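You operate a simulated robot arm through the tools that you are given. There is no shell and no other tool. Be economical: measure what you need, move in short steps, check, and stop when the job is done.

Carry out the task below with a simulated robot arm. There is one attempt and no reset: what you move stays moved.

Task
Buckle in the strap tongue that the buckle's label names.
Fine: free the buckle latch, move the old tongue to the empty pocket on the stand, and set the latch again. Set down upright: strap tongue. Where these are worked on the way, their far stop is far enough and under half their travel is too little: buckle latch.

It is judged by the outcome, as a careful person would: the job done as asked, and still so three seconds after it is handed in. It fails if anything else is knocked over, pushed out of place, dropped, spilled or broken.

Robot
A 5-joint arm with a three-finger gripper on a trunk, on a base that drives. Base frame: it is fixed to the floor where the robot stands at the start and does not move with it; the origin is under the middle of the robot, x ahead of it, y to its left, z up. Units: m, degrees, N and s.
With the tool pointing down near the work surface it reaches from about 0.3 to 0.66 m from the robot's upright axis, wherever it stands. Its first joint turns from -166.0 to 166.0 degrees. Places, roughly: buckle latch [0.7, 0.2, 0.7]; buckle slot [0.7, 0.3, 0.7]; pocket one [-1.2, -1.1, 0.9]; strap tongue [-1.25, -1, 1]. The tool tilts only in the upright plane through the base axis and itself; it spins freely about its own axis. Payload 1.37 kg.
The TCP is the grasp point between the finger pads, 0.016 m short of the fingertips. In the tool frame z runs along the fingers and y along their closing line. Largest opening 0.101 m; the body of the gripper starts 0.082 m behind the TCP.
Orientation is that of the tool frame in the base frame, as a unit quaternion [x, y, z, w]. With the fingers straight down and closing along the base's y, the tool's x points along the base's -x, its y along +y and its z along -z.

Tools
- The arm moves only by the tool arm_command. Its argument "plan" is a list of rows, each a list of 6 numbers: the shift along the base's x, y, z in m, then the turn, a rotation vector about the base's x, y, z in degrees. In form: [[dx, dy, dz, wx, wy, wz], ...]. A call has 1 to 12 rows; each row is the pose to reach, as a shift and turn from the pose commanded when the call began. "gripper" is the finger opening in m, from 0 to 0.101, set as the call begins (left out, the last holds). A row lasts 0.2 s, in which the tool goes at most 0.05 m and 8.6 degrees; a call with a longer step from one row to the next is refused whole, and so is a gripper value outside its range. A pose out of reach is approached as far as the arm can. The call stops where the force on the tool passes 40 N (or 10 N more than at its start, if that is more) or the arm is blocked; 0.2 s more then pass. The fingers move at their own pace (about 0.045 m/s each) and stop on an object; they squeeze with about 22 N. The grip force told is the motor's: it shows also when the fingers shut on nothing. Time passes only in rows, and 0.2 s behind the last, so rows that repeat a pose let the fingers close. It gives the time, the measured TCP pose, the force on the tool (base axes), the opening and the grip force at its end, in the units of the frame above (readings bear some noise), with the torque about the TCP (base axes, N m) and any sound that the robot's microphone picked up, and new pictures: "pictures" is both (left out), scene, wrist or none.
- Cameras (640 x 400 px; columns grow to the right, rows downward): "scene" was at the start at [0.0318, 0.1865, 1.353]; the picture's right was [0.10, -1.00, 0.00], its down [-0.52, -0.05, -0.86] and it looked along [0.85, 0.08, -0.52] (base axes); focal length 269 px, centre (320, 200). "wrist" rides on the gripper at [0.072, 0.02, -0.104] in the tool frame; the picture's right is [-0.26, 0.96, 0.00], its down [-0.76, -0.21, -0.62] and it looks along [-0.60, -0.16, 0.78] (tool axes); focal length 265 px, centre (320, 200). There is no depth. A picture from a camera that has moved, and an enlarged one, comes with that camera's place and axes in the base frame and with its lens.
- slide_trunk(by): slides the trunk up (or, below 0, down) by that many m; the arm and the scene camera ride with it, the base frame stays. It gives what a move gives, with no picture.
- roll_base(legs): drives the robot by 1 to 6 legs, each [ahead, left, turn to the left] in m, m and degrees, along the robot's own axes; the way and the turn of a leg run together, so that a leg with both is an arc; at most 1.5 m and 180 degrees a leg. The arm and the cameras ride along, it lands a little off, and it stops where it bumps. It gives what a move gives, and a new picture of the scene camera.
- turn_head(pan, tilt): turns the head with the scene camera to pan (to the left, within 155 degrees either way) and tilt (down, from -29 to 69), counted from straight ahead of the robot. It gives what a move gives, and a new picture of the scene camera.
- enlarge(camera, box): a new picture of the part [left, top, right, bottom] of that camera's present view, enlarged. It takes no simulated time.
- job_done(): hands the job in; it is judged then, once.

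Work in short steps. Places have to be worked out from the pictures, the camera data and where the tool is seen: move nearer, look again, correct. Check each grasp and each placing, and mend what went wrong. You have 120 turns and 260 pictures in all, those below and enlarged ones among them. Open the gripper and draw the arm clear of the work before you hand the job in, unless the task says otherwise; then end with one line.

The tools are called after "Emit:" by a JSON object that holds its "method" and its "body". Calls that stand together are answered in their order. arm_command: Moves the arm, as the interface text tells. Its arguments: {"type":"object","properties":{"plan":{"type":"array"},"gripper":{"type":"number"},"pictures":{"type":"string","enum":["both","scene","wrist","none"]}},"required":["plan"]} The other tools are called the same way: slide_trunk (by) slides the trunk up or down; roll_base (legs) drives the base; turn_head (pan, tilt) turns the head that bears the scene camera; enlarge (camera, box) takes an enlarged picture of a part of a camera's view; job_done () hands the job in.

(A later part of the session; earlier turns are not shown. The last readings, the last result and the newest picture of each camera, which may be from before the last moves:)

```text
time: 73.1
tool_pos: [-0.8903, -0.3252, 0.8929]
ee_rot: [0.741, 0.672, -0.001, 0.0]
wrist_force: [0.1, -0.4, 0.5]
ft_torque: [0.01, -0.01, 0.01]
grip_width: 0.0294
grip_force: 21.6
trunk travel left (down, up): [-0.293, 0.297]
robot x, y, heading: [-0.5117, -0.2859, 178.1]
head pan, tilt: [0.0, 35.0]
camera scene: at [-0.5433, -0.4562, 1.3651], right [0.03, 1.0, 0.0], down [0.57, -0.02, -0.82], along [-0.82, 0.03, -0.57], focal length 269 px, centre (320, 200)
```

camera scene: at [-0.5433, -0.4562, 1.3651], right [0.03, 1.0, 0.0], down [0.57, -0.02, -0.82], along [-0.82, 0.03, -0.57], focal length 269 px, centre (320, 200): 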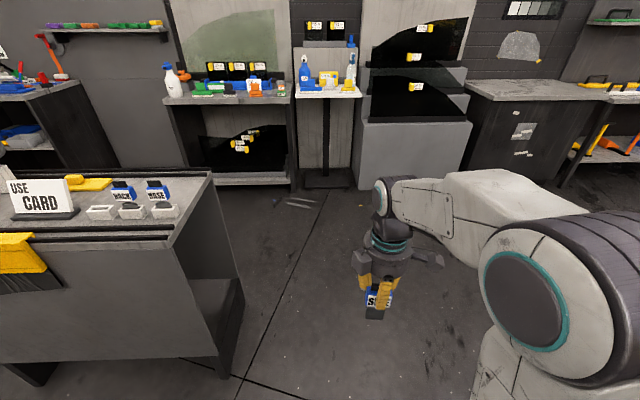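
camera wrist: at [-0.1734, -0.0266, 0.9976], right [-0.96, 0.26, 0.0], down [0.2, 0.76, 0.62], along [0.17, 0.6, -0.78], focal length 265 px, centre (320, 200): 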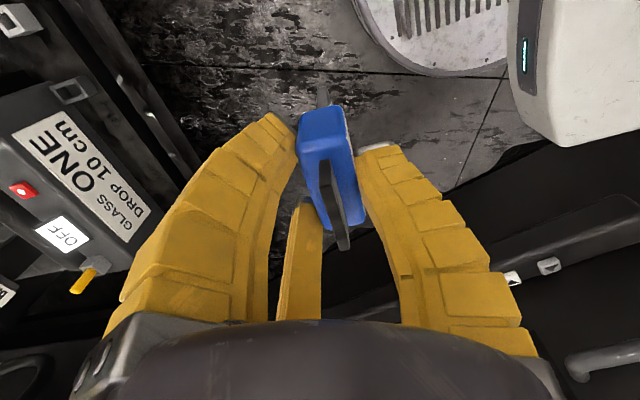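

Raise the trunk for the stand height, then slide left alongside the table.

Emit:
{"method": "slide_trunk", "body": {"by": 0.18}}

Emit:
{"method": "roll_base", "body": {"legs": [[0, 0.72, 1.9]]}}

```text
time: 75.1
tool_pos: [-0.8913, -0.3247, 1.0742]
ee_rot: [0.741, 0.672, 0.0, -0.001]
wrist_force: [0.7, 0.0, -0.5]
ft_torque: [-0.01, -0.02, -0.02]
grip_width: 0.0294
grip_force: 22.1
trunk travel left (down, up): [-0.473, 0.117]
robot x, y, heading: [-0.5087, -0.283, 177.8]
head pan, tilt: [0.0, 35.0]
```

```text
time: 79.0
tool_pos: [-0.9059, -1.0657, 1.074]
ee_rot: [0.733, 0.68, -0.001, -0.001]
wrist_force: [-0.2, 0.0, -1.0]
ft_torque: [0.01, 0.02, 0.02]
grip_width: 0.0295
grip_force: 22.2
trunk travel left (down, up): [-0.473, 0.117]
robot x, y, heading: [-0.5254, -1.0164, 179.4]
head pan, tilt: [0.0, 35.0]
camera scene: at [-0.5548, -1.1882, 1.545], right [0.01, 1.0, 0.0], down [0.57, -0.01, -0.82], along [-0.82, 0.01, -0.57], focal length 269 px, centre (320, 200)
```

scene: 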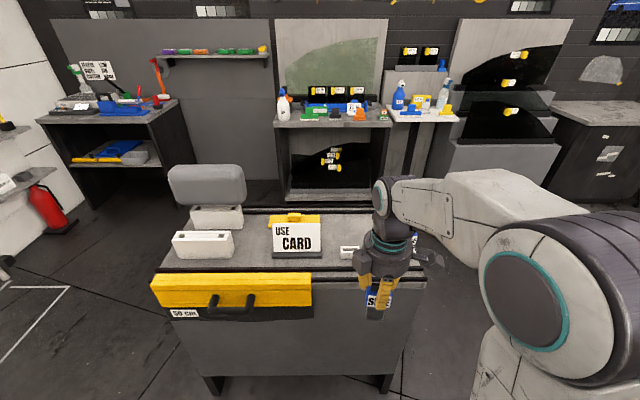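

Drive 0.07 closer, square the tool's yaw (+4.3°), and hover short of the pocket for a wrist view.

Emit:
{"method": "roll_base", "body": {"legs": [[0.07, 0, 0]]}}

Emit:
{"method": "arm_command", "body": {"plan": [[-0.04, 0, 0, 0, 0, 2], [-0.08, 0, 0, 0, 0, 4.3], [-0.11, 0, 0, 0, 0, 4.3], [-0.13, 0, 0, 0, 0, 4.3], [-0.13, 0, 0, 0, 0, 4.3]]}}

```text
time: 80.0
tool_pos: [-0.9758, -1.0655, 1.0726]
ee_rot: [0.732, 0.682, -0.002, 0.0]
wrist_force: [-0.1, -0.7, -0.4]
ft_torque: [-0.01, -0.05, 0.0]
grip_width: 0.0294
grip_force: 21.2
trunk travel left (down, up): [-0.473, 0.117]
robot x, y, heading: [-0.5938, -1.0115, 179.6]
head pan, tilt: [0.0, 35.0]
camera scene: at [-0.6241, -1.1873, 1.545], right [0.01, 1.0, 0.0], down [0.57, 0.0, -0.82], along [-0.82, 0.01, -0.57], focal length 269 px, centre (320, 200)
```

scene: 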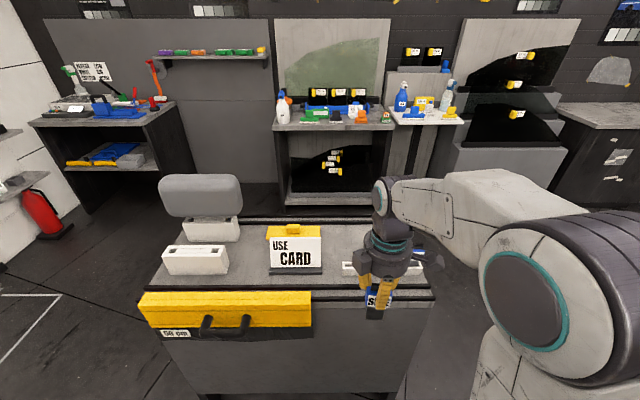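

```text
time: 81.2
tool_pos: [-1.1028, -1.0649, 1.073]
ee_rot: [0.706, 0.708, -0.001, 0.0]
wrist_force: [0.0, 0.0, -1.1]
ft_torque: [-0.02, 0.0, -0.01]
grip_width: 0.0295
grip_force: 22.3
trunk travel left (down, up): [-0.473, 0.117]
robot x, y, heading: [-0.5955, -1.0136, 179.4]
head pan, tilt: [0.0, 35.0]
camera scene: at [-0.6227, -1.1873, 1.5451], right [0.01, 1.0, 0.0], down [0.57, 0.0, -0.82], along [-0.82, 0.01, -0.57], focal length 269 px, centre (320, 200)
camera wrist: at [-1.0826, -0.9925, 1.1772], right [0.97, -0.26, 0.0], down [-0.2, -0.76, 0.62], along [-0.16, -0.6, -0.78], focal length 265 px, centre (320, 200)
```

scene: 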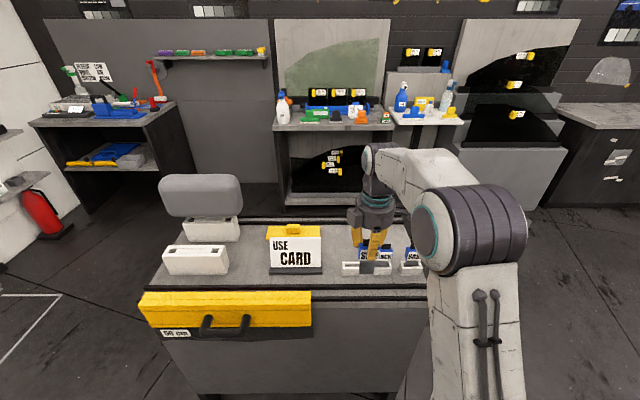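
wrist: 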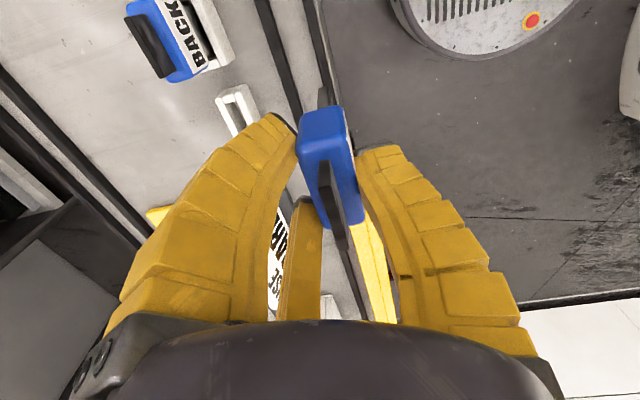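

Zoom to measure the empty pocket.

Emit:
{"method": "enlarge", "body": {"camera": "scene", "box": [310, 210, 430, 290]}}

Emit:
{"method": "enlarge", "body": {"camera": "wrist", "box": [120, 0, 360, 150]}}

```text
5.00 times, centred on (370, 250) of scene
camera zoom: at [-0.6227, -1.1873, 1.5451], right [0.01, 1.0, 0.0], down [0.57, 0.0, -0.82], along [-0.82, 0.01, -0.57], focal length 1344 px, centre (70, -50)
```

zoom: 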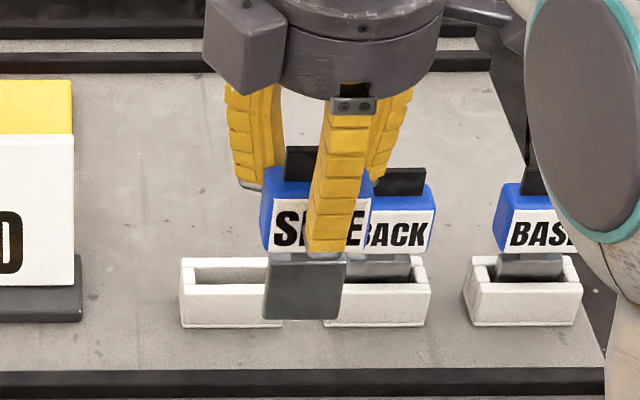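

```text
2.67 times, centred on (240, 75) of wrist
camera zoom: at [-1.0826, -0.9925, 1.1772], right [0.97, -0.26, 0.0], down [-0.2, -0.76, 0.62], along [-0.16, -0.6, -0.78], focal length 708 px, centre (533, 533)
```

zoom: 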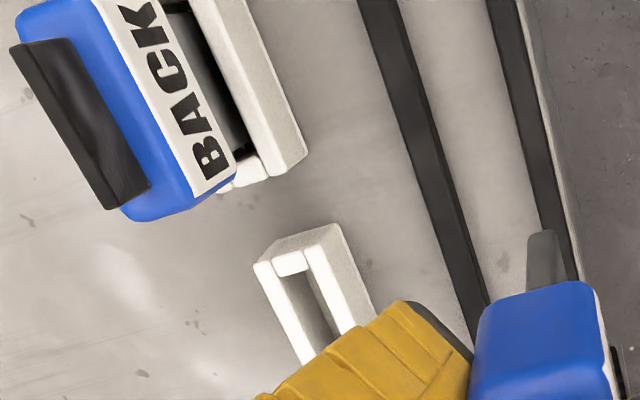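

Pocket estimated at about (−1.195, −1.085) in current tool terms. Hover above it at z≈1.045 and check alignment.

Emit:
{"method": "arm_command", "body": {"plan": [[-0.04, -0.01, 0, 0, 0, 0], [-0.08, -0.018, -0.01, 0, 0, 0], [-0.092, -0.018, -0.028, 0, 0, 0], [-0.092, -0.018, -0.028, 0, 0, 0]]}}

Emit:
{"method": "enlarge", "body": {"camera": "scene", "box": [310, 200, 430, 280]}}

Emit:
{"method": "enlarge", "body": {"camera": "wrist", "box": [240, 30, 400, 230]}}

```text
time: 82.2
tool_pos: [-1.195, -1.0813, 1.0439]
ee_rot: [0.706, 0.709, 0.0, 0.0]
wrist_force: [0.2, -0.5, -1.3]
ft_torque: [0.02, -0.04, -0.02]
grip_width: 0.0295
grip_force: 22.1
trunk travel left (down, up): [-0.473, 0.117]
robot x, y, heading: [-0.5956, -1.0126, 179.6]
head pan, tilt: [0.0, 35.0]
camera scene: at [-0.6228, -1.1873, 1.5451], right [0.01, 1.0, 0.0], down [0.57, 0.0, -0.82], along [-0.82, 0.01, -0.57], focal length 269 px, centre (320, 200)
camera wrist: at [-1.1751, -1.0092, 1.148], right [0.97, -0.26, 0.0], down [-0.2, -0.76, 0.62], along [-0.16, -0.6, -0.78], focal length 265 px, centre (320, 200)
```

scene: 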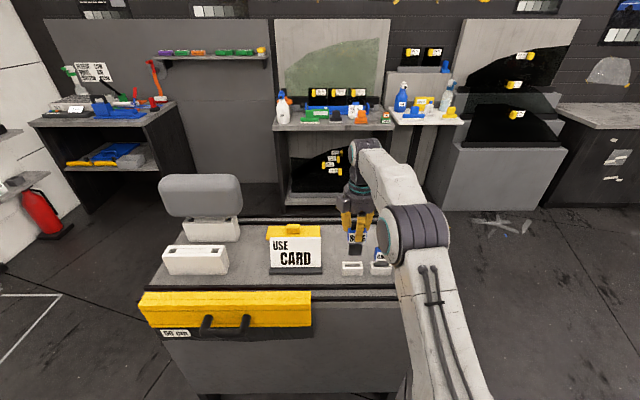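
wrist: 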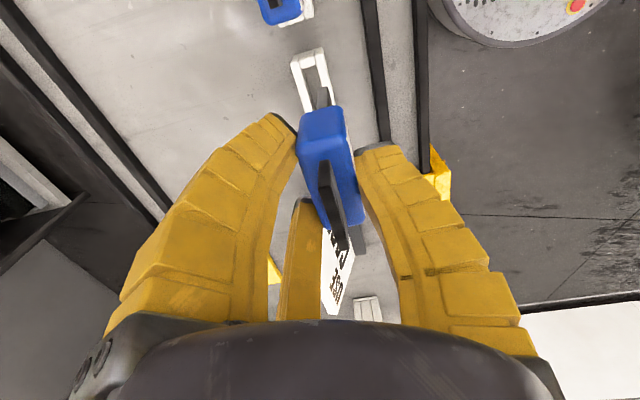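

```text
5.00 times, centred on (370, 240) of scene
camera zoom: at [-0.6228, -1.1873, 1.5451], right [0.01, 1.0, 0.0], down [0.57, 0.0, -0.82], along [-0.82, 0.01, -0.57], focal length 1344 px, centre (70, 0)
```

zoom: 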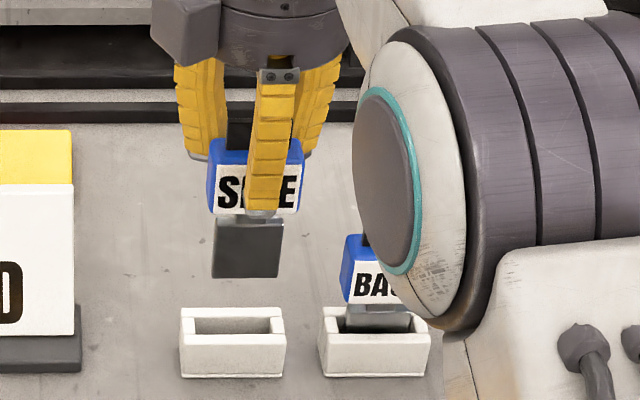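

```text
2.00 times, centred on (320, 130) of wrist
camera zoom: at [-1.1751, -1.0092, 1.148], right [0.97, -0.26, 0.0], down [-0.2, -0.76, 0.62], along [-0.16, -0.6, -0.78], focal length 531 px, centre (320, 340)
```

zoom: 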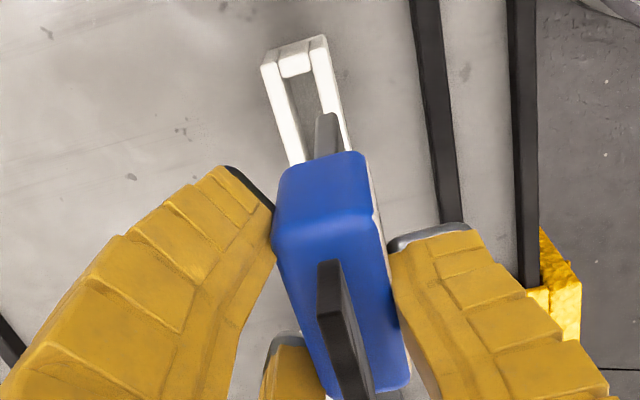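

Relative analysis: plate needs about −11 mm in x and −4 mm in y. Shift and lower to just above the pocket, then verify.

Emit:
{"method": "arm_command", "body": {"plan": [[-0.011, -0.004, 0, 0, 0, 0], [-0.011, -0.004, -0.02, 0, 0, 0], [-0.011, -0.004, -0.04, 0, 0, 0], [-0.011, -0.004, -0.04, 0, 0, 0]], "pictures": "none"}}

Emit:
{"method": "enlarge", "body": {"camera": "scene", "box": [320, 220, 410, 285]}}

Emit:
{"method": "enlarge", "body": {"camera": "wrist", "box": [260, 50, 380, 190]}}

```text
time: 83.2
tool_pos: [-1.2083, -1.0861, 1.0039]
ee_rot: [0.706, 0.709, -0.001, -0.001]
wrist_force: [-0.7, 0.1, -0.9]
ft_torque: [0.02, -0.01, -0.01]
grip_width: 0.0294
grip_force: 22.5
trunk travel left (down, up): [-0.473, 0.117]
robot x, y, heading: [-0.5945, -1.0134, 179.6]
head pan, tilt: [0.0, 35.0]
```

```text
6.15 times, centred on (365, 252) of scene
camera zoom: at [-0.6229, -1.1873, 1.5451], right [0.01, 1.0, 0.0], down [0.57, 0.0, -0.82], along [-0.82, 0.01, -0.57], focal length 1654 px, centre (43, -123)
```

zoom: 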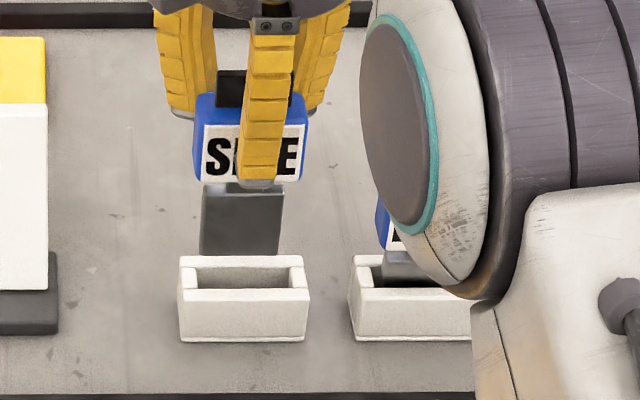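

```text
2.86 times, centred on (320, 120) of wrist
camera zoom: at [-1.1877, -1.0145, 1.1084], right [0.97, -0.26, 0.0], down [-0.2, -0.76, 0.62], along [-0.16, -0.6, -0.78], focal length 758 px, centre (320, 429)
```

zoom: 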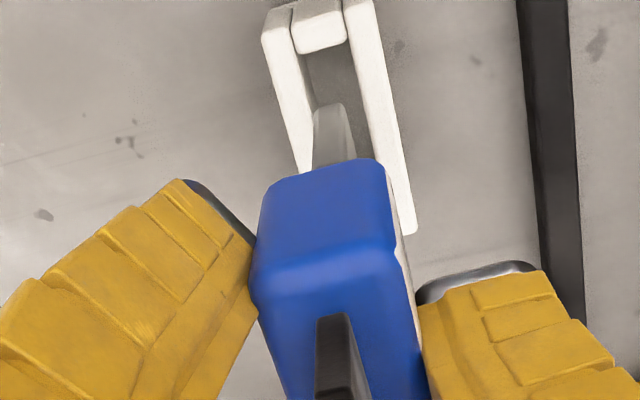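

Alignment looks right in both views. Lower slowly into the pocket.

Emit:
{"method": "arm_command", "body": {"plan": [[0, 0.0005, -0.008, 0, 0, 0], [0, 0.0005, -0.016, 0, 0, 0], [0, 0.0005, -0.022, 0, 0, 0]], "pictures": "none"}}

Emit:
{"method": "enlarge", "body": {"camera": "scene", "box": [320, 220, 410, 285]}}

Emit:
{"method": "enlarge", "body": {"camera": "wrist", "box": [260, 50, 380, 190]}}

```text
time: 84.0
tool_pos: [-1.2097, -1.0861, 0.9869]
ee_rot: [0.706, 0.708, -0.004, -0.002]
wrist_force: [0.0, 0.1, 16.4]
ft_torque: [-0.34, -0.1, 0.0]
grip_width: 0.03
grip_force: 22.6
trunk travel left (down, up): [-0.473, 0.117]
robot x, y, heading: [-0.5945, -1.0141, 179.5]
head pan, tilt: [0.0, 35.0]
```

```text
6.15 times, centred on (365, 252) of scene
camera zoom: at [-0.621, -1.187, 1.5456], right [0.01, 1.0, 0.0], down [0.57, 0.0, -0.82], along [-0.82, 0.01, -0.57], focal length 1654 px, centre (43, -123)
```

zoom: 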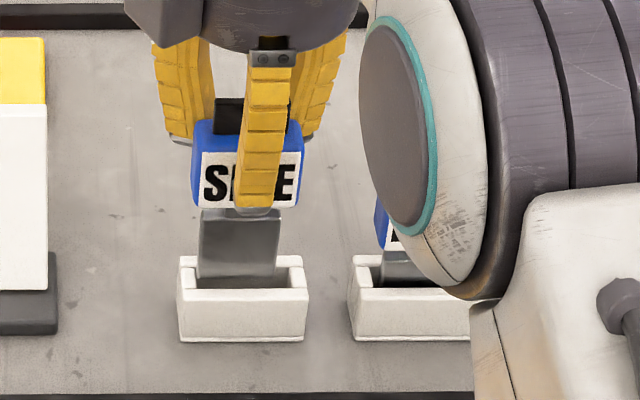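

```text
2.86 times, centred on (320, 120) of wrist
camera zoom: at [-1.1867, -1.0141, 1.0907], right [0.97, -0.26, -0.01], down [-0.2, -0.76, 0.62], along [-0.17, -0.6, -0.78], focal length 758 px, centre (320, 429)
```

zoom: 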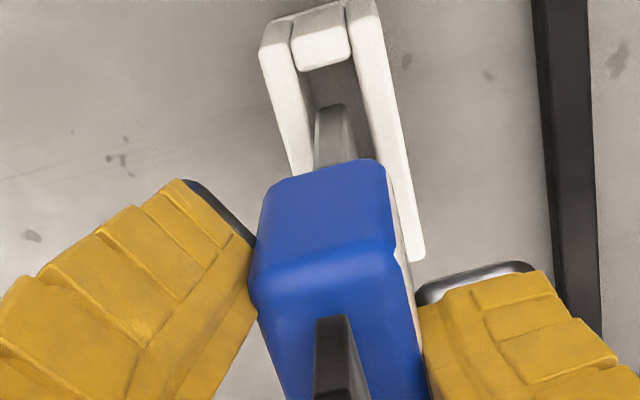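

Contact at the −y end (torque). Back up 5 mm, shift +3 mm y, and lower again.

Emit:
{"method": "arm_command", "body": {"plan": [[0.001, 0.0, 0.006, 0, 0, 0], [0.001, 0.0035, 0.006, 0, 0, 0], [0.001, 0.0035, -0.003, 0, 0, 0], [0.001, 0.0035, -0.01, 0, 0, 0], [0.001, 0.0035, -0.015, 0, 0, 0]], "pictures": "none"}}

Emit:
{"method": "enlarge", "body": {"camera": "scene", "box": [320, 220, 410, 285]}}

```text
time: 85.2
tool_pos: [-1.2068, -1.0833, 0.9666]
ee_rot: [0.707, 0.708, -0.001, 0.001]
wrist_force: [0.0, -0.3, -1.3]
ft_torque: [0.01, -0.02, 0.0]
grip_width: 0.0297
grip_force: 22.0
trunk travel left (down, up): [-0.473, 0.117]
robot x, y, heading: [-0.5975, -1.0181, 179.8]
head pan, tilt: [0.0, 35.0]
```

```text
6.15 times, centred on (365, 252) of scene
camera zoom: at [-0.6229, -1.1873, 1.5451], right [0.01, 1.0, 0.0], down [0.57, 0.0, -0.82], along [-0.82, 0.01, -0.57], focal length 1654 px, centre (43, -123)
```

zoom: 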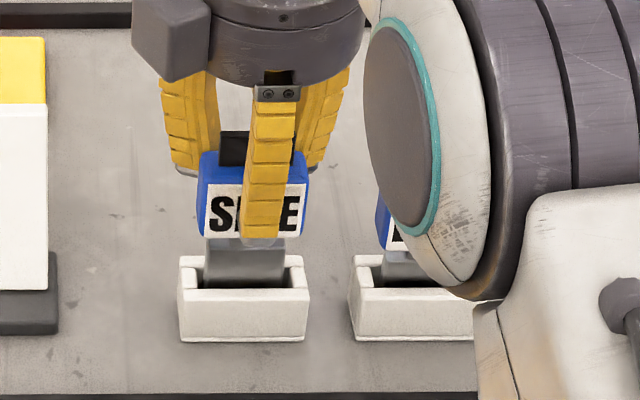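

It entered the slot. Lower until seated.

Emit:
{"method": "arm_command", "body": {"plan": [[0, 0, -0.004, 0, 0, 0], [0, 0, -0.008, 0, 0, 0], [0, 0, -0.012, 0, 0, 0], [0, 0, -0.015, 0, 0, 0]], "pictures": "none"}}

Emit:
{"method": "enlarge", "body": {"camera": "scene", "box": [320, 220, 410, 285]}}

```text
time: 86.2
tool_pos: [-1.2065, -1.0832, 0.9572]
ee_rot: [0.706, 0.708, -0.004, -0.003]
wrist_force: [-0.8, 2.3, 17.6]
ft_torque: [0.34, -0.09, 0.02]
grip_width: 0.0305
grip_force: 22.6
trunk travel left (down, up): [-0.473, 0.117]
robot x, y, heading: [-0.5941, -1.0129, 179.6]
head pan, tilt: [0.0, 35.0]
```

```text
6.15 times, centred on (365, 252) of scene
camera zoom: at [-0.621, -1.1868, 1.5456], right [0.01, 1.0, 0.0], down [0.57, 0.0, -0.82], along [-0.82, 0.01, -0.57], focal length 1654 px, centre (43, -123)
```

zoom: 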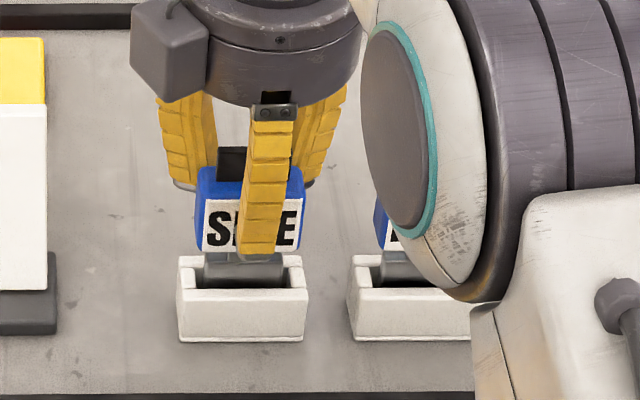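

Seated (z=0.957, contact). Relieve slightly, open, and rise.

Emit:
{"method": "arm_command", "body": {"plan": [[0, 0, 0.001, 0, 0, 0], [0, 0, 0.001, 0, 0, 0], [0, 0, 0.001, 0, 0, 0], [0, 0, 0.001, 0, 0, 0]], "gripper": 0.075, "pictures": "wrist"}}

Emit:
{"method": "arm_command", "body": {"plan": [[0, 0, 0.03, 0, 0, 0], [0, 0, 0.06, 0, 0, 0], [0, 0, 0.08, 0, 0, 0]], "pictures": "none"}}

Emit:
{"method": "enlarge", "body": {"camera": "scene", "box": [320, 210, 410, 285]}}

```text
time: 87.2
tool_pos: [-1.2068, -1.0837, 0.9538]
ee_rot: [0.706, 0.708, 0.0, 0.0]
wrist_force: [0.0, -0.3, 0.0]
ft_torque: [0.01, 0.01, 0.02]
grip_width: 0.0777
grip_force: 2.0
trunk travel left (down, up): [-0.473, 0.117]
robot x, y, heading: [-0.5927, -1.0135, 179.5]
head pan, tilt: [0.0, 35.0]
camera wrist: at [-1.1854, -1.0119, 1.0577], right [0.97, -0.26, 0.0], down [-0.2, -0.76, 0.62], along [-0.16, -0.6, -0.78], focal length 265 px, centre (320, 200)
```

wrist: 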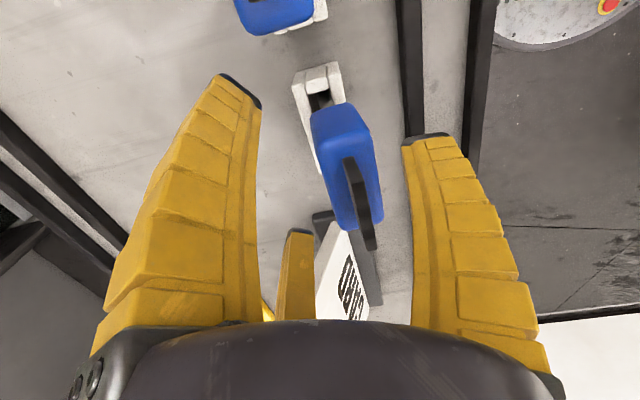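

```text
time: 88.0
tool_pos: [-1.2063, -1.0843, 1.0334]
ee_rot: [0.706, 0.708, -0.001, 0.0]
wrist_force: [0.1, 0.4, 0.1]
ft_torque: [-0.01, 0.07, -0.04]
grip_width: 0.0777
grip_force: 1.5
trunk travel left (down, up): [-0.473, 0.117]
robot x, y, heading: [-0.5941, -1.0171, 179.7]
head pan, tilt: [0.0, 35.0]
```

```text
5.33 times, centred on (365, 248) of scene
camera zoom: at [-0.6227, -1.1873, 1.5451], right [0.01, 1.0, 0.0], down [0.57, 0.0, -0.82], along [-0.82, 0.01, -0.57], focal length 1434 px, centre (80, -53)
```

zoom: 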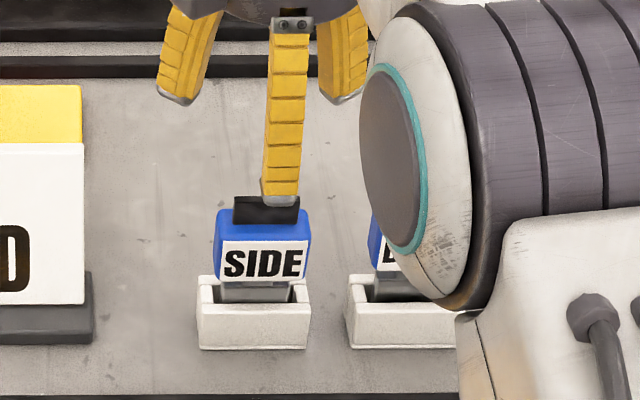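

SIDE is seated upright. Move above the BACK tongue and check.

Emit:
{"method": "arm_command", "body": {"plan": [[0.002, 0.04, 0.005, 0, 0, 0], [0.005, 0.08, 0.005, 0, 0, 0], [0.006, 0.09, 0.0, 0, 0, 0], [0.006, 0.09, 0.0, 0, 0, 0]]}}

Emit:
{"method": "enlarge", "body": {"camera": "scene", "box": [330, 200, 440, 285]}}

Emit:
{"method": "enlarge", "body": {"camera": "wrist", "box": [240, 60, 420, 260]}}

```text
time: 89.0
tool_pos: [-1.2015, -0.9943, 1.0342]
ee_rot: [0.706, 0.709, 0.0, -0.001]
wrist_force: [1.1, 0.0, -0.6]
ft_torque: [-0.01, 0.0, -0.01]
grip_width: 0.0775
grip_force: 2.6
trunk travel left (down, up): [-0.473, 0.117]
robot x, y, heading: [-0.5905, -1.0139, 179.7]
head pan, tilt: [0.0, 35.0]
camera scene: at [-0.6228, -1.1873, 1.5451], right [0.01, 1.0, 0.0], down [0.57, 0.0, -0.82], along [-0.82, 0.01, -0.57], focal length 269 px, centre (320, 200)
camera wrist: at [-1.1811, -0.9217, 1.1383], right [0.97, -0.26, 0.0], down [-0.2, -0.76, 0.62], along [-0.16, -0.6, -0.78], focal length 265 px, centre (320, 200)
```

scene: 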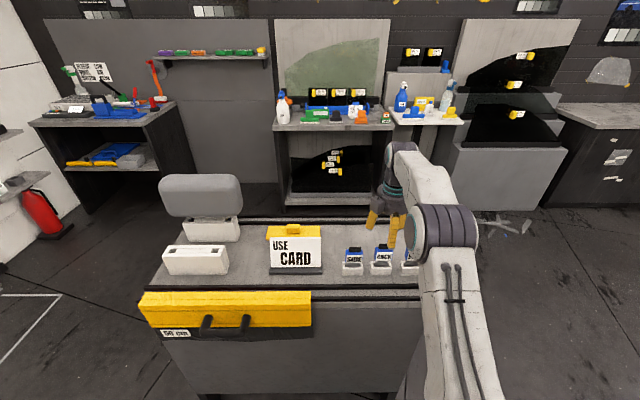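
wrist: 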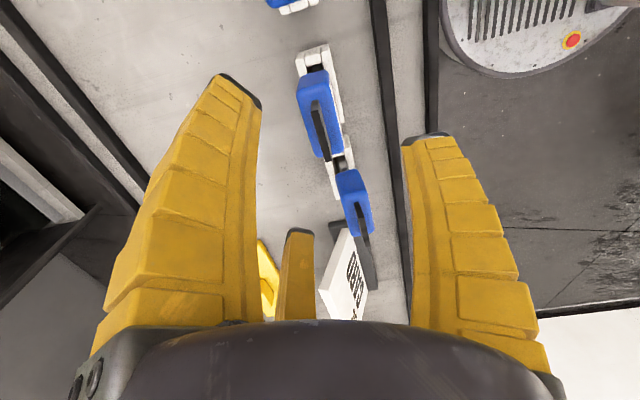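

```text
4.71 times, centred on (385, 242) of scene
camera zoom: at [-0.6228, -1.1873, 1.5451], right [0.01, 1.0, 0.0], down [0.57, 0.0, -0.82], along [-0.82, 0.01, -0.57], focal length 1265 px, centre (14, 0)
```

zoom: 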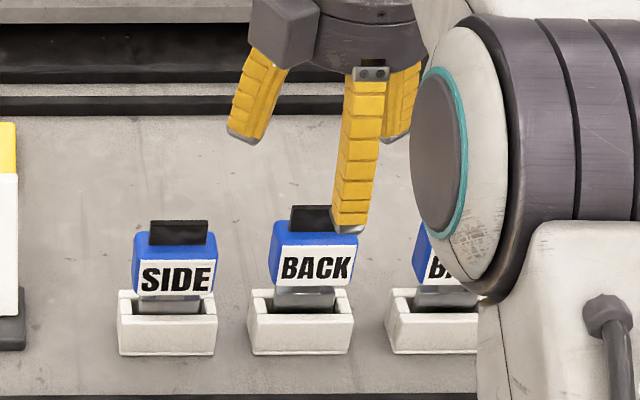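

```text
2.00 times, centred on (330, 160) of wrist
camera zoom: at [-1.1811, -0.9217, 1.1383], right [0.97, -0.26, 0.0], down [-0.2, -0.76, 0.62], along [-0.16, -0.6, -0.78], focal length 531 px, centre (300, 280)
```

zoom: 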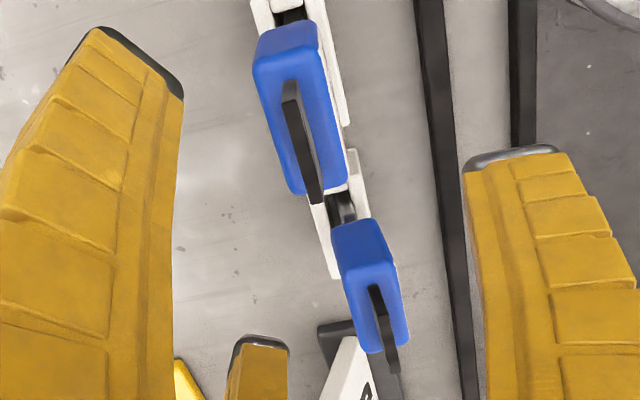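

Compare the SIDE lean with BACK, zooming closer.

Emit:
{"method": "enlarge", "body": {"camera": "scene", "box": [338, 236, 394, 276]}}

Emit:
{"method": "enlarge", "body": {"camera": "wrist", "box": [280, 40, 390, 250]}}

```text
10.00 times, centred on (366, 256) of scene
camera zoom: at [-0.6228, -1.1873, 1.5451], right [0.01, 1.0, 0.0], down [0.57, 0.0, -0.82], along [-0.82, 0.01, -0.57], focal length 2688 px, centre (-140, -360)
```

zoom: 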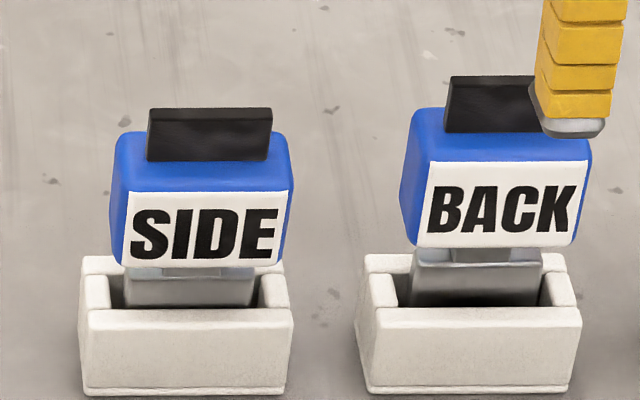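

```text
1.90 times, centred on (335, 145) of wrist
camera zoom: at [-1.1811, -0.9217, 1.1383], right [0.97, -0.26, 0.0], down [-0.2, -0.76, 0.62], along [-0.16, -0.6, -0.78], focal length 506 px, centre (291, 305)
```

zoom: 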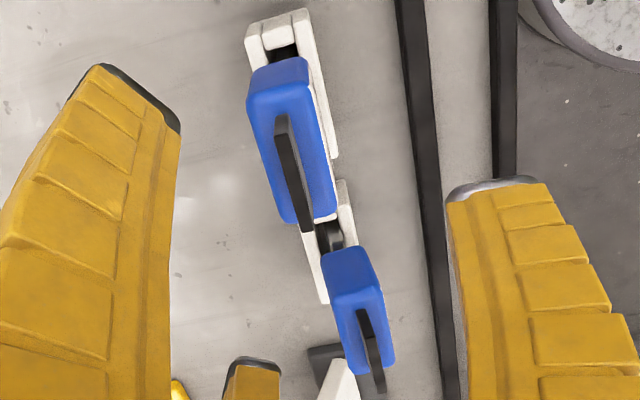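

SIDE leans ~6° forward in its pocket; I'll re-grip it, square it, seat it, and release gently. Move back over it and descend.

Emit:
{"method": "arm_command", "body": {"plan": [[0.001, -0.045, 0.003, 0, 0, 0], [0.001, -0.09, 0.0, 0, 0, 0], [0.001, -0.09, -0.04, 0, 0, 0], [0.001, -0.09, -0.076, 0, 0, 0], [0.001, -0.09, -0.076, 0, 0, 0]], "gripper": 0.075, "pictures": "none"}}

Emit:
{"method": "arm_command", "body": {"plan": [[-0.001, 0, 0, 0, 0, 0], [-0.001, 0, 0, 0, 0, 0], [-0.001, 0, 0, 0, 0, 0]], "gripper": 0.036, "pictures": "none"}}

Emit:
{"method": "arm_command", "body": {"plan": [[0, 0, 0, 0, 0, 0], [0, 0, 0, 0, 0, 0]], "gripper": 0.028, "pictures": "wrist"}}

```text
time: 90.2
tool_pos: [-1.2018, -1.0813, 0.9579]
ee_rot: [0.706, 0.708, -0.001, -0.001]
wrist_force: [-0.1, -0.3, 0.6]
ft_torque: [0.01, 0.04, 0.01]
grip_width: 0.0777
grip_force: 1.3
trunk travel left (down, up): [-0.473, 0.117]
robot x, y, heading: [-0.5978, -1.0171, 179.6]
head pan, tilt: [0.0, 35.0]
```

```text
time: 91.0
tool_pos: [-1.2019, -1.0814, 0.9587]
ee_rot: [0.706, 0.708, -0.001, 0.0]
wrist_force: [-0.3, -0.2, -0.1]
ft_torque: [0.03, 0.04, 0.02]
grip_width: 0.0404
grip_force: 3.8
trunk travel left (down, up): [-0.473, 0.117]
robot x, y, heading: [-0.5929, -1.0139, 179.5]
head pan, tilt: [0.0, 35.0]
```

```text
time: 91.7
tool_pos: [-1.2024, -1.0813, 0.9582]
ee_rot: [0.706, 0.708, -0.001, -0.001]
wrist_force: [1.3, -0.5, 3.1]
ft_torque: [-0.03, -0.16, 0.02]
grip_width: 0.0328
grip_force: 22.2
trunk travel left (down, up): [-0.473, 0.117]
robot x, y, heading: [-0.5941, -1.0167, 179.7]
head pan, tilt: [0.0, 35.0]
camera wrist: at [-1.1818, -1.0093, 1.0629], right [0.97, -0.26, 0.0], down [-0.2, -0.76, 0.62], along [-0.16, -0.6, -0.78], focal length 265 px, centre (320, 200)
```

wrist: 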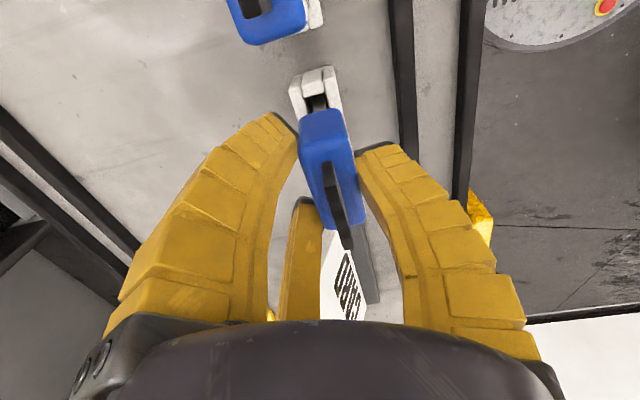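

Gripped squarely with little force. Raise a hair, lower gently to contact, and release.

Emit:
{"method": "arm_command", "body": {"plan": [[-0.001, 0, 0.006, 0, 0, 0], [-0.001, 0, 0.003, 0, 0, 0], [-0.001, 0, 0.0, 0, 0, 0], [-0.001, 0, -0.002, 0, 0, 0]], "gripper": 0.025, "pictures": "none"}}

Emit:
{"method": "enlarge", "body": {"camera": "scene", "box": [338, 236, 394, 276]}}

```text
time: 92.7
tool_pos: [-1.2024, -1.083, 0.9582]
ee_rot: [0.705, 0.709, -0.003, -0.003]
wrist_force: [-0.4, -3.4, 13.5]
ft_torque: [-0.27, -0.04, -0.02]
grip_width: 0.0323
grip_force: 21.9
trunk travel left (down, up): [-0.473, 0.117]
robot x, y, heading: [-0.5941, -1.0118, 179.7]
head pan, tilt: [0.0, 35.0]
```

```text
10.00 times, centred on (366, 256) of scene
camera zoom: at [-0.6214, -1.1876, 1.5454], right [0.01, 1.0, 0.0], down [0.57, 0.0, -0.82], along [-0.82, 0.01, -0.57], focal length 2688 px, centre (-140, -360)
```

zoom: 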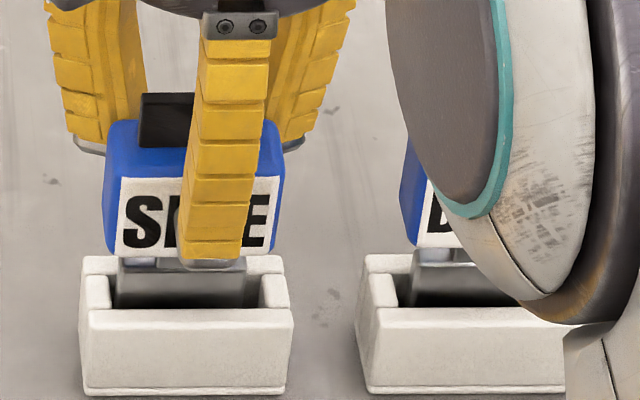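

Release now.

Emit:
{"method": "arm_command", "body": {"plan": [[0, 0.001, 0.001, 0, 0, 0], [0, 0.001, 0.001, 0, 0, 0], [0, 0.001, 0.001, 0, 0, 0], [0, 0.001, 0.001, 0, 0, 0]], "gripper": 0.075, "pictures": "none"}}

Emit:
{"method": "arm_command", "body": {"plan": [[0, 0, 0.03, 0, 0, 0], [0, 0, 0.06, 0, 0, 0], [0, 0, 0.08, 0, 0, 0], [0, 0.03, 0.08, 0, 0, 0]], "pictures": "none"}}

Emit:
{"method": "enlarge", "body": {"camera": "scene", "box": [338, 236, 394, 276]}}

```text
time: 93.7
tool_pos: [-1.201, -1.0816, 0.9582]
ee_rot: [0.706, 0.708, -0.001, -0.001]
wrist_force: [0.8, 0.0, -0.3]
ft_torque: [0.01, 0.03, 0.01]
grip_width: 0.0776
grip_force: 1.9
trunk travel left (down, up): [-0.473, 0.117]
robot x, y, heading: [-0.5943, -1.0126, 179.5]
head pan, tilt: [0.0, 35.0]
```

```text
time: 94.7
tool_pos: [-1.2027, -1.0509, 1.0369]
ee_rot: [0.705, 0.709, -0.001, -0.001]
wrist_force: [0.5, 0.6, 0.4]
ft_torque: [0.01, 0.01, 0.0]
grip_width: 0.0776
grip_force: 1.7
trunk travel left (down, up): [-0.473, 0.117]
robot x, y, heading: [-0.5997, -1.0146, 179.6]
head pan, tilt: [0.0, 35.0]
```

```text
10.00 times, centred on (366, 256) of scene
camera zoom: at [-0.6228, -1.1868, 1.5451], right [0.01, 1.0, 0.0], down [0.57, 0.0, -0.82], along [-0.82, 0.01, -0.57], focal length 2688 px, centre (-140, -360)
```

zoom: 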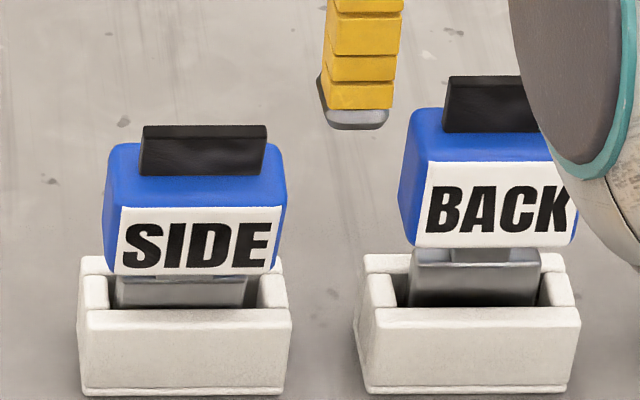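

It leans more: I gripped it while leaning and pressed too hard. I'll re-grip, lift it so it squares in the pads, then lower without pressing and release.

Emit:
{"method": "arm_command", "body": {"plan": [[0.004, -0.031, 0, 0, 0, 0], [0.004, -0.031, -0.04, 0, 0, 0], [0.004, -0.031, -0.08, 0, 0, 0], [0.004, -0.031, -0.08, 0, 0, 0]], "gripper": 0.075, "pictures": "none"}}

Emit:
{"method": "arm_command", "body": {"plan": [[0, 0, 0, 0, 0, 0], [0, 0, 0, 0, 0, 0], [0, 0, 0, 0, 0, 0], [0, 0, 0, 0, 0, 0]], "gripper": 0.034, "pictures": "none"}}

Emit:
{"method": "arm_command", "body": {"plan": [[-0.003, 0, 0.003, 0, 0, 0], [-0.003, 0, 0.006, 0, 0, 0], [-0.003, 0, 0.012, 0, 0, 0], [-0.003, 0, 0.02, 0, 0, 0], [-0.003, 0, 0.028, 0, 0, 0], [-0.003, 0, 0.028, 0, 0, 0]], "gripper": 0.0, "pictures": "none"}}

Emit:
{"method": "enlarge", "body": {"camera": "scene", "box": [338, 231, 394, 276]}}

```text
time: 95.7
tool_pos: [-1.1993, -1.0847, 0.9556]
ee_rot: [0.706, 0.708, -0.001, 0.0]
wrist_force: [-0.1, 0.4, 0.2]
ft_torque: [0.02, 0.0, -0.02]
grip_width: 0.0777
grip_force: 2.4
trunk travel left (down, up): [-0.473, 0.117]
robot x, y, heading: [-0.5985, -1.0135, 179.6]
head pan, tilt: [0.0, 35.0]
```

```text
time: 96.7
tool_pos: [-1.1988, -1.0843, 0.9563]
ee_rot: [0.706, 0.708, -0.001, 0.0]
wrist_force: [0.2, 0.4, -0.1]
ft_torque: [0.05, -0.03, 0.02]
grip_width: 0.0386
grip_force: 3.9
trunk travel left (down, up): [-0.473, 0.117]
robot x, y, heading: [-0.5995, -1.0096, 179.4]
head pan, tilt: [0.0, 35.0]
```

```text
time: 98.0
tool_pos: [-1.2005, -1.0837, 0.9824]
ee_rot: [0.706, 0.709, 0.0, 0.0]
wrist_force: [0.3, 0.6, -0.4]
ft_torque: [-0.05, -0.01, 0.01]
grip_width: 0.0323
grip_force: 21.7
trunk travel left (down, up): [-0.473, 0.117]
robot x, y, heading: [-0.595, -1.0161, 179.7]
head pan, tilt: [0.0, 35.0]
```

```text
8.89 times, centred on (366, 254) of scene
camera zoom: at [-0.6229, -1.1873, 1.5451], right [0.01, 1.0, 0.0], down [0.57, 0.0, -0.82], along [-0.82, 0.01, -0.57], focal length 2389 px, centre (-89, -276)
```

zoom: 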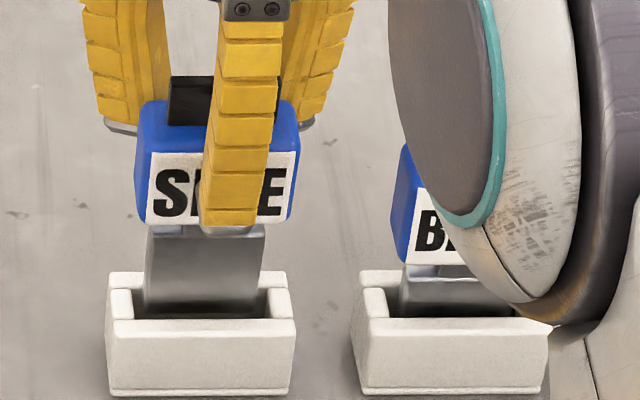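

Residual lean ~4°. Tilt the tool −4° about y to make it vertical, then lower to just above seat and check.

Emit:
{"method": "arm_command", "body": {"plan": [[-0.002, 0, 0, 0, -2, 0], [-0.003, 0, 0, 0, -4, 0], [-0.003, 0, -0.01, 0, -4, 0], [-0.003, 0, -0.018, 0, -4, 0], [-0.003, 0, -0.022, 0, -4, 0], [-0.003, 0, -0.022, 0, -4, 0]], "pictures": "none"}}

Emit:
{"method": "enlarge", "body": {"camera": "scene", "box": [338, 236, 394, 276]}}

```text
time: 99.5
tool_pos: [-1.2034, -1.0834, 0.9633]
ee_rot: [0.706, 0.708, 0.027, 0.02]
wrist_force: [-0.4, 0.8, 0.2]
ft_torque: [0.03, 0.02, 0.0]
grip_width: 0.032
grip_force: 22.0
trunk travel left (down, up): [-0.473, 0.117]
robot x, y, heading: [-0.5971, -1.015, 179.5]
head pan, tilt: [0.0, 35.0]
```

```text
10.00 times, centred on (366, 256) of scene
camera zoom: at [-0.6229, -1.1873, 1.5451], right [0.01, 1.0, 0.0], down [0.57, 0.0, -0.82], along [-0.82, 0.01, -0.57], focal length 2688 px, centre (-140, -360)
```

zoom: 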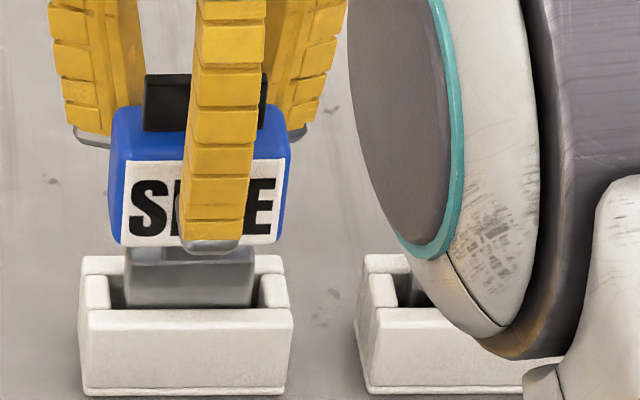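

Now upright, just above the seat. Lower 2 mm increments until light contact.

Emit:
{"method": "arm_command", "body": {"plan": [[0, 0, -0.001, 0, 0, 0], [0, 0, -0.002, 0, 0, 0], [0, 0, -0.003, 0, 0, 0]], "pictures": "none"}}

```text
time: 100.2
tool_pos: [-1.2034, -1.0831, 0.9601]
ee_rot: [0.705, 0.708, 0.026, 0.02]
wrist_force: [-0.2, -0.4, -0.7]
ft_torque: [0.04, 0.04, 0.0]
grip_width: 0.0322
grip_force: 21.8
trunk travel left (down, up): [-0.473, 0.117]
robot x, y, heading: [-0.5946, -1.0145, 179.9]
head pan, tilt: [0.0, 35.0]
```

No contact yet; continue.

Emit:
{"method": "arm_command", "body": {"plan": [[0, 0, -0.001, 0, 0, 0], [0, 0, -0.002, 0, 0, 0], [0, 0, -0.003, 0, 0, 0]], "pictures": "none"}}

```text
time: 101.0
tool_pos: [-1.2042, -1.0834, 0.9573]
ee_rot: [0.706, 0.708, 0.026, 0.021]
wrist_force: [-3.2, 0.9, 5.2]
ft_torque: [-0.04, 0.11, -0.05]
grip_width: 0.032
grip_force: 22.2
trunk travel left (down, up): [-0.473, 0.117]
robot x, y, heading: [-0.5942, -1.0182, 179.7]
head pan, tilt: [0.0, 35.0]
```

Light contact. Open only slightly (0.037) first so that any lean is limited, and look.

Emit:
{"method": "arm_command", "body": {"plan": [[-0.001, 0, 0, 0, 0, 0], [-0.001, 0, 0, 0, 0, 0], [-0.001, 0, 0, 0, 0, 0]], "gripper": 0.036, "pictures": "none"}}

Emit:
{"method": "enlarge", "body": {"camera": "scene", "box": [338, 236, 394, 276]}}

```text
time: 101.8
tool_pos: [-1.2031, -1.0837, 0.9576]
ee_rot: [0.705, 0.709, 0.027, 0.02]
wrist_force: [-0.3, -0.8, -0.6]
ft_torque: [0.02, 0.0, -0.01]
grip_width: 0.0405
grip_force: 3.2
trunk travel left (down, up): [-0.473, 0.117]
robot x, y, heading: [-0.5978, -1.0123, 179.1]
head pan, tilt: [0.0, 35.0]
```

```text
10.00 times, centred on (366, 256) of scene
camera zoom: at [-0.6228, -1.1873, 1.5451], right [0.01, 1.0, 0.0], down [0.57, 0.0, -0.82], along [-0.82, 0.01, -0.57], focal length 2688 px, centre (-140, -360)
```

zoom: 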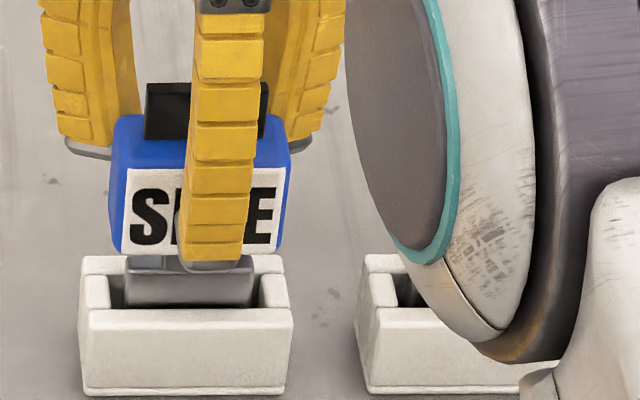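

It stands upright with pads off. Open and rise straight up, then check.

Emit:
{"method": "arm_command", "body": {"plan": [[0, 0, 0, 0, 0, 0], [0, 0, 0, 0, 0, 0], [0, 0, 0.0, 0, 0, 0], [0, 0, 0.03, 0, 0, 0], [0, 0, 0.06, 0, 0, 0], [0, 0, 0.08, 0, 4, 0], [0, 0.03, 0.08, 0, 4, 0]], "gripper": 0.075, "pictures": "none"}}

Emit:
{"method": "enlarge", "body": {"camera": "scene", "box": [338, 236, 394, 276]}}

```text
time: 103.5
tool_pos: [-1.2048, -1.0525, 1.0393]
ee_rot: [0.705, 0.709, 0.0, 0.0]
wrist_force: [0.1, -0.5, -0.4]
ft_torque: [0.01, -0.03, -0.03]
grip_width: 0.0775
grip_force: 1.8
trunk travel left (down, up): [-0.473, 0.117]
robot x, y, heading: [-0.595, -1.0132, 179.5]
head pan, tilt: [0.0, 35.0]
```

```text
10.00 times, centred on (366, 256) of scene
camera zoom: at [-0.6228, -1.1868, 1.5451], right [0.01, 1.0, 0.0], down [0.57, 0.0, -0.82], along [-0.82, 0.01, -0.57], focal length 2688 px, centre (-140, -360)
```

zoom: 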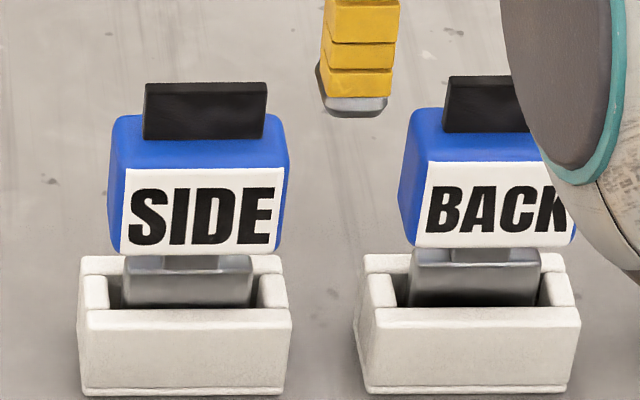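

SIDE stands upright in its pocket. Now go over BACK (y≈−0.998) and descend around it.

Emit:
{"method": "arm_command", "body": {"plan": [[-0.001, 0.03, 0, 0, 0, 0], [-0.001, 0.054, 0, 0, 0, 0], [-0.001, 0.054, -0.04, 0, 0, 0], [-0.001, 0.054, -0.08, 0, 0, 0], [-0.001, 0.054, -0.08, 0, 0, 0]], "gripper": 0.075}}

Emit:
{"method": "enlarge", "body": {"camera": "scene", "box": [345, 225, 415, 280]}}

Emit:
{"method": "enlarge", "body": {"camera": "wrist", "box": [240, 60, 420, 260]}}

```text
time: 104.7
tool_pos: [-1.2059, -0.9966, 0.9572]
ee_rot: [0.706, 0.709, -0.001, 0.0]
wrist_force: [0.0, -0.2, 0.8]
ft_torque: [-0.01, 0.01, -0.02]
grip_width: 0.0774
grip_force: 2.0
trunk travel left (down, up): [-0.473, 0.117]
robot x, y, heading: [-0.5968, -1.0176, 179.4]
head pan, tilt: [0.0, 35.0]
camera scene: at [-0.6228, -1.1873, 1.5451], right [0.01, 1.0, 0.0], down [0.57, 0.0, -0.82], along [-0.82, 0.01, -0.57], focal length 269 px, centre (320, 200)
camera wrist: at [-1.1865, -0.9247, 1.0618], right [0.97, -0.26, 0.0], down [-0.2, -0.76, 0.62], along [-0.16, -0.6, -0.78], focal length 265 px, centre (320, 200)
```

scene: 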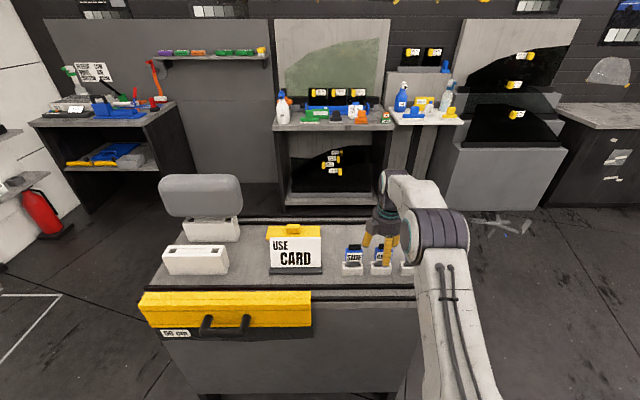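
wrist: 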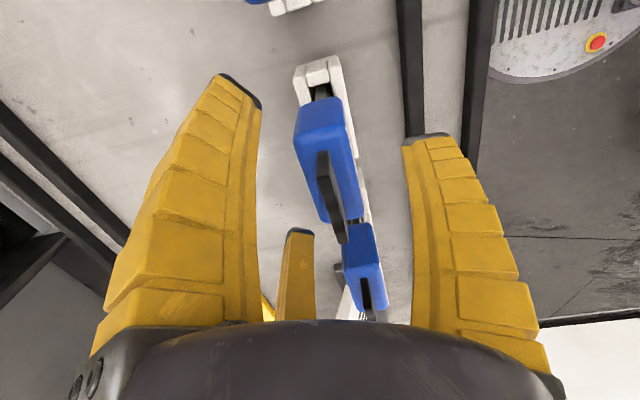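

```text
7.27 times, centred on (380, 252) of scene
camera zoom: at [-0.6228, -1.1873, 1.5451], right [0.01, 1.0, 0.0], down [0.57, 0.0, -0.82], along [-0.82, 0.01, -0.57], focal length 1955 px, centre (-116, -182)
```

zoom: 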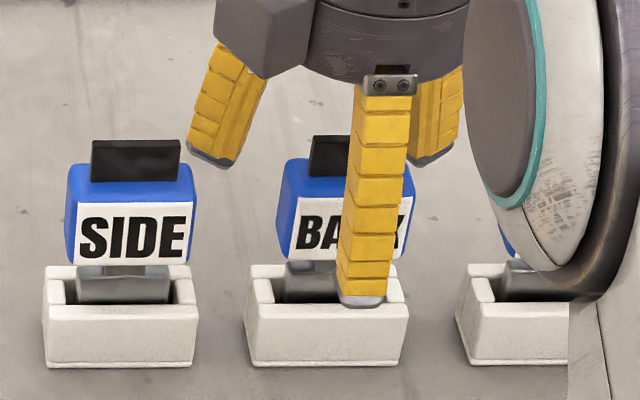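

```text
2.00 times, centred on (330, 160) of wrist
camera zoom: at [-1.1865, -0.9247, 1.0618], right [0.97, -0.26, 0.0], down [-0.2, -0.76, 0.62], along [-0.16, -0.6, -0.78], focal length 531 px, centre (300, 280)
```

zoom: 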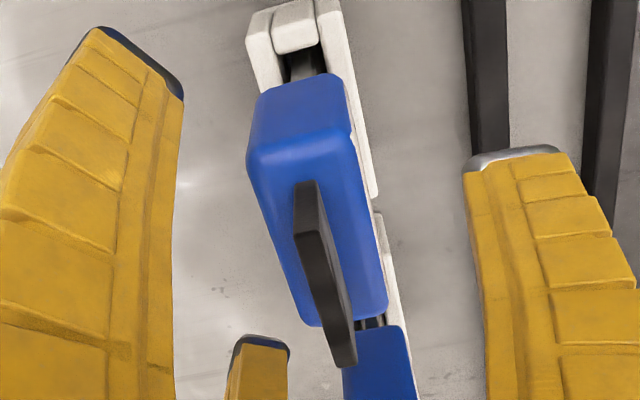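

Aligned in y. Close in stages.

Emit:
{"method": "arm_command", "body": {"plan": [[0, 0, 0, 0, 0, 0], [0, 0, 0, 0, 0, 0], [0, 0, 0, 0, 0, 0]], "gripper": 0.04, "pictures": "none"}}

Emit:
{"method": "arm_command", "body": {"plan": [[0, 0, 0, 0, 0, 0]], "gripper": 0.032, "pictures": "none"}}

Emit:
{"method": "enlarge", "body": {"camera": "scene", "box": [345, 225, 415, 280]}}

```text
time: 105.5
tool_pos: [-1.2065, -0.9968, 0.9581]
ee_rot: [0.705, 0.709, -0.001, -0.001]
wrist_force: [0.5, -0.2, 1.3]
ft_torque: [0.0, 0.0, 0.0]
grip_width: 0.0439
grip_force: 3.5
trunk travel left (down, up): [-0.473, 0.117]
robot x, y, heading: [-0.5981, -1.0158, 179.4]
head pan, tilt: [0.0, 35.0]
```

```text
time: 105.8
tool_pos: [-1.2066, -0.9979, 0.9581]
ee_rot: [0.706, 0.708, -0.001, -0.001]
wrist_force: [0.6, -0.8, 1.4]
ft_torque: [0.03, -0.13, -0.04]
grip_width: 0.0341
grip_force: 18.7
trunk travel left (down, up): [-0.473, 0.117]
robot x, y, heading: [-0.5946, -1.0134, 179.8]
head pan, tilt: [0.0, 35.0]
```

```text
7.27 times, centred on (380, 252) of scene
camera zoom: at [-0.6224, -1.1873, 1.5451], right [0.01, 1.0, 0.0], down [0.57, 0.0, -0.82], along [-0.82, 0.01, -0.57], focal length 1955 px, centre (-116, -182)
```

zoom: 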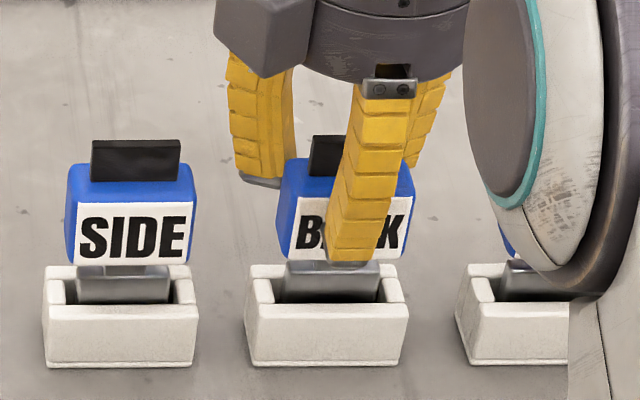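

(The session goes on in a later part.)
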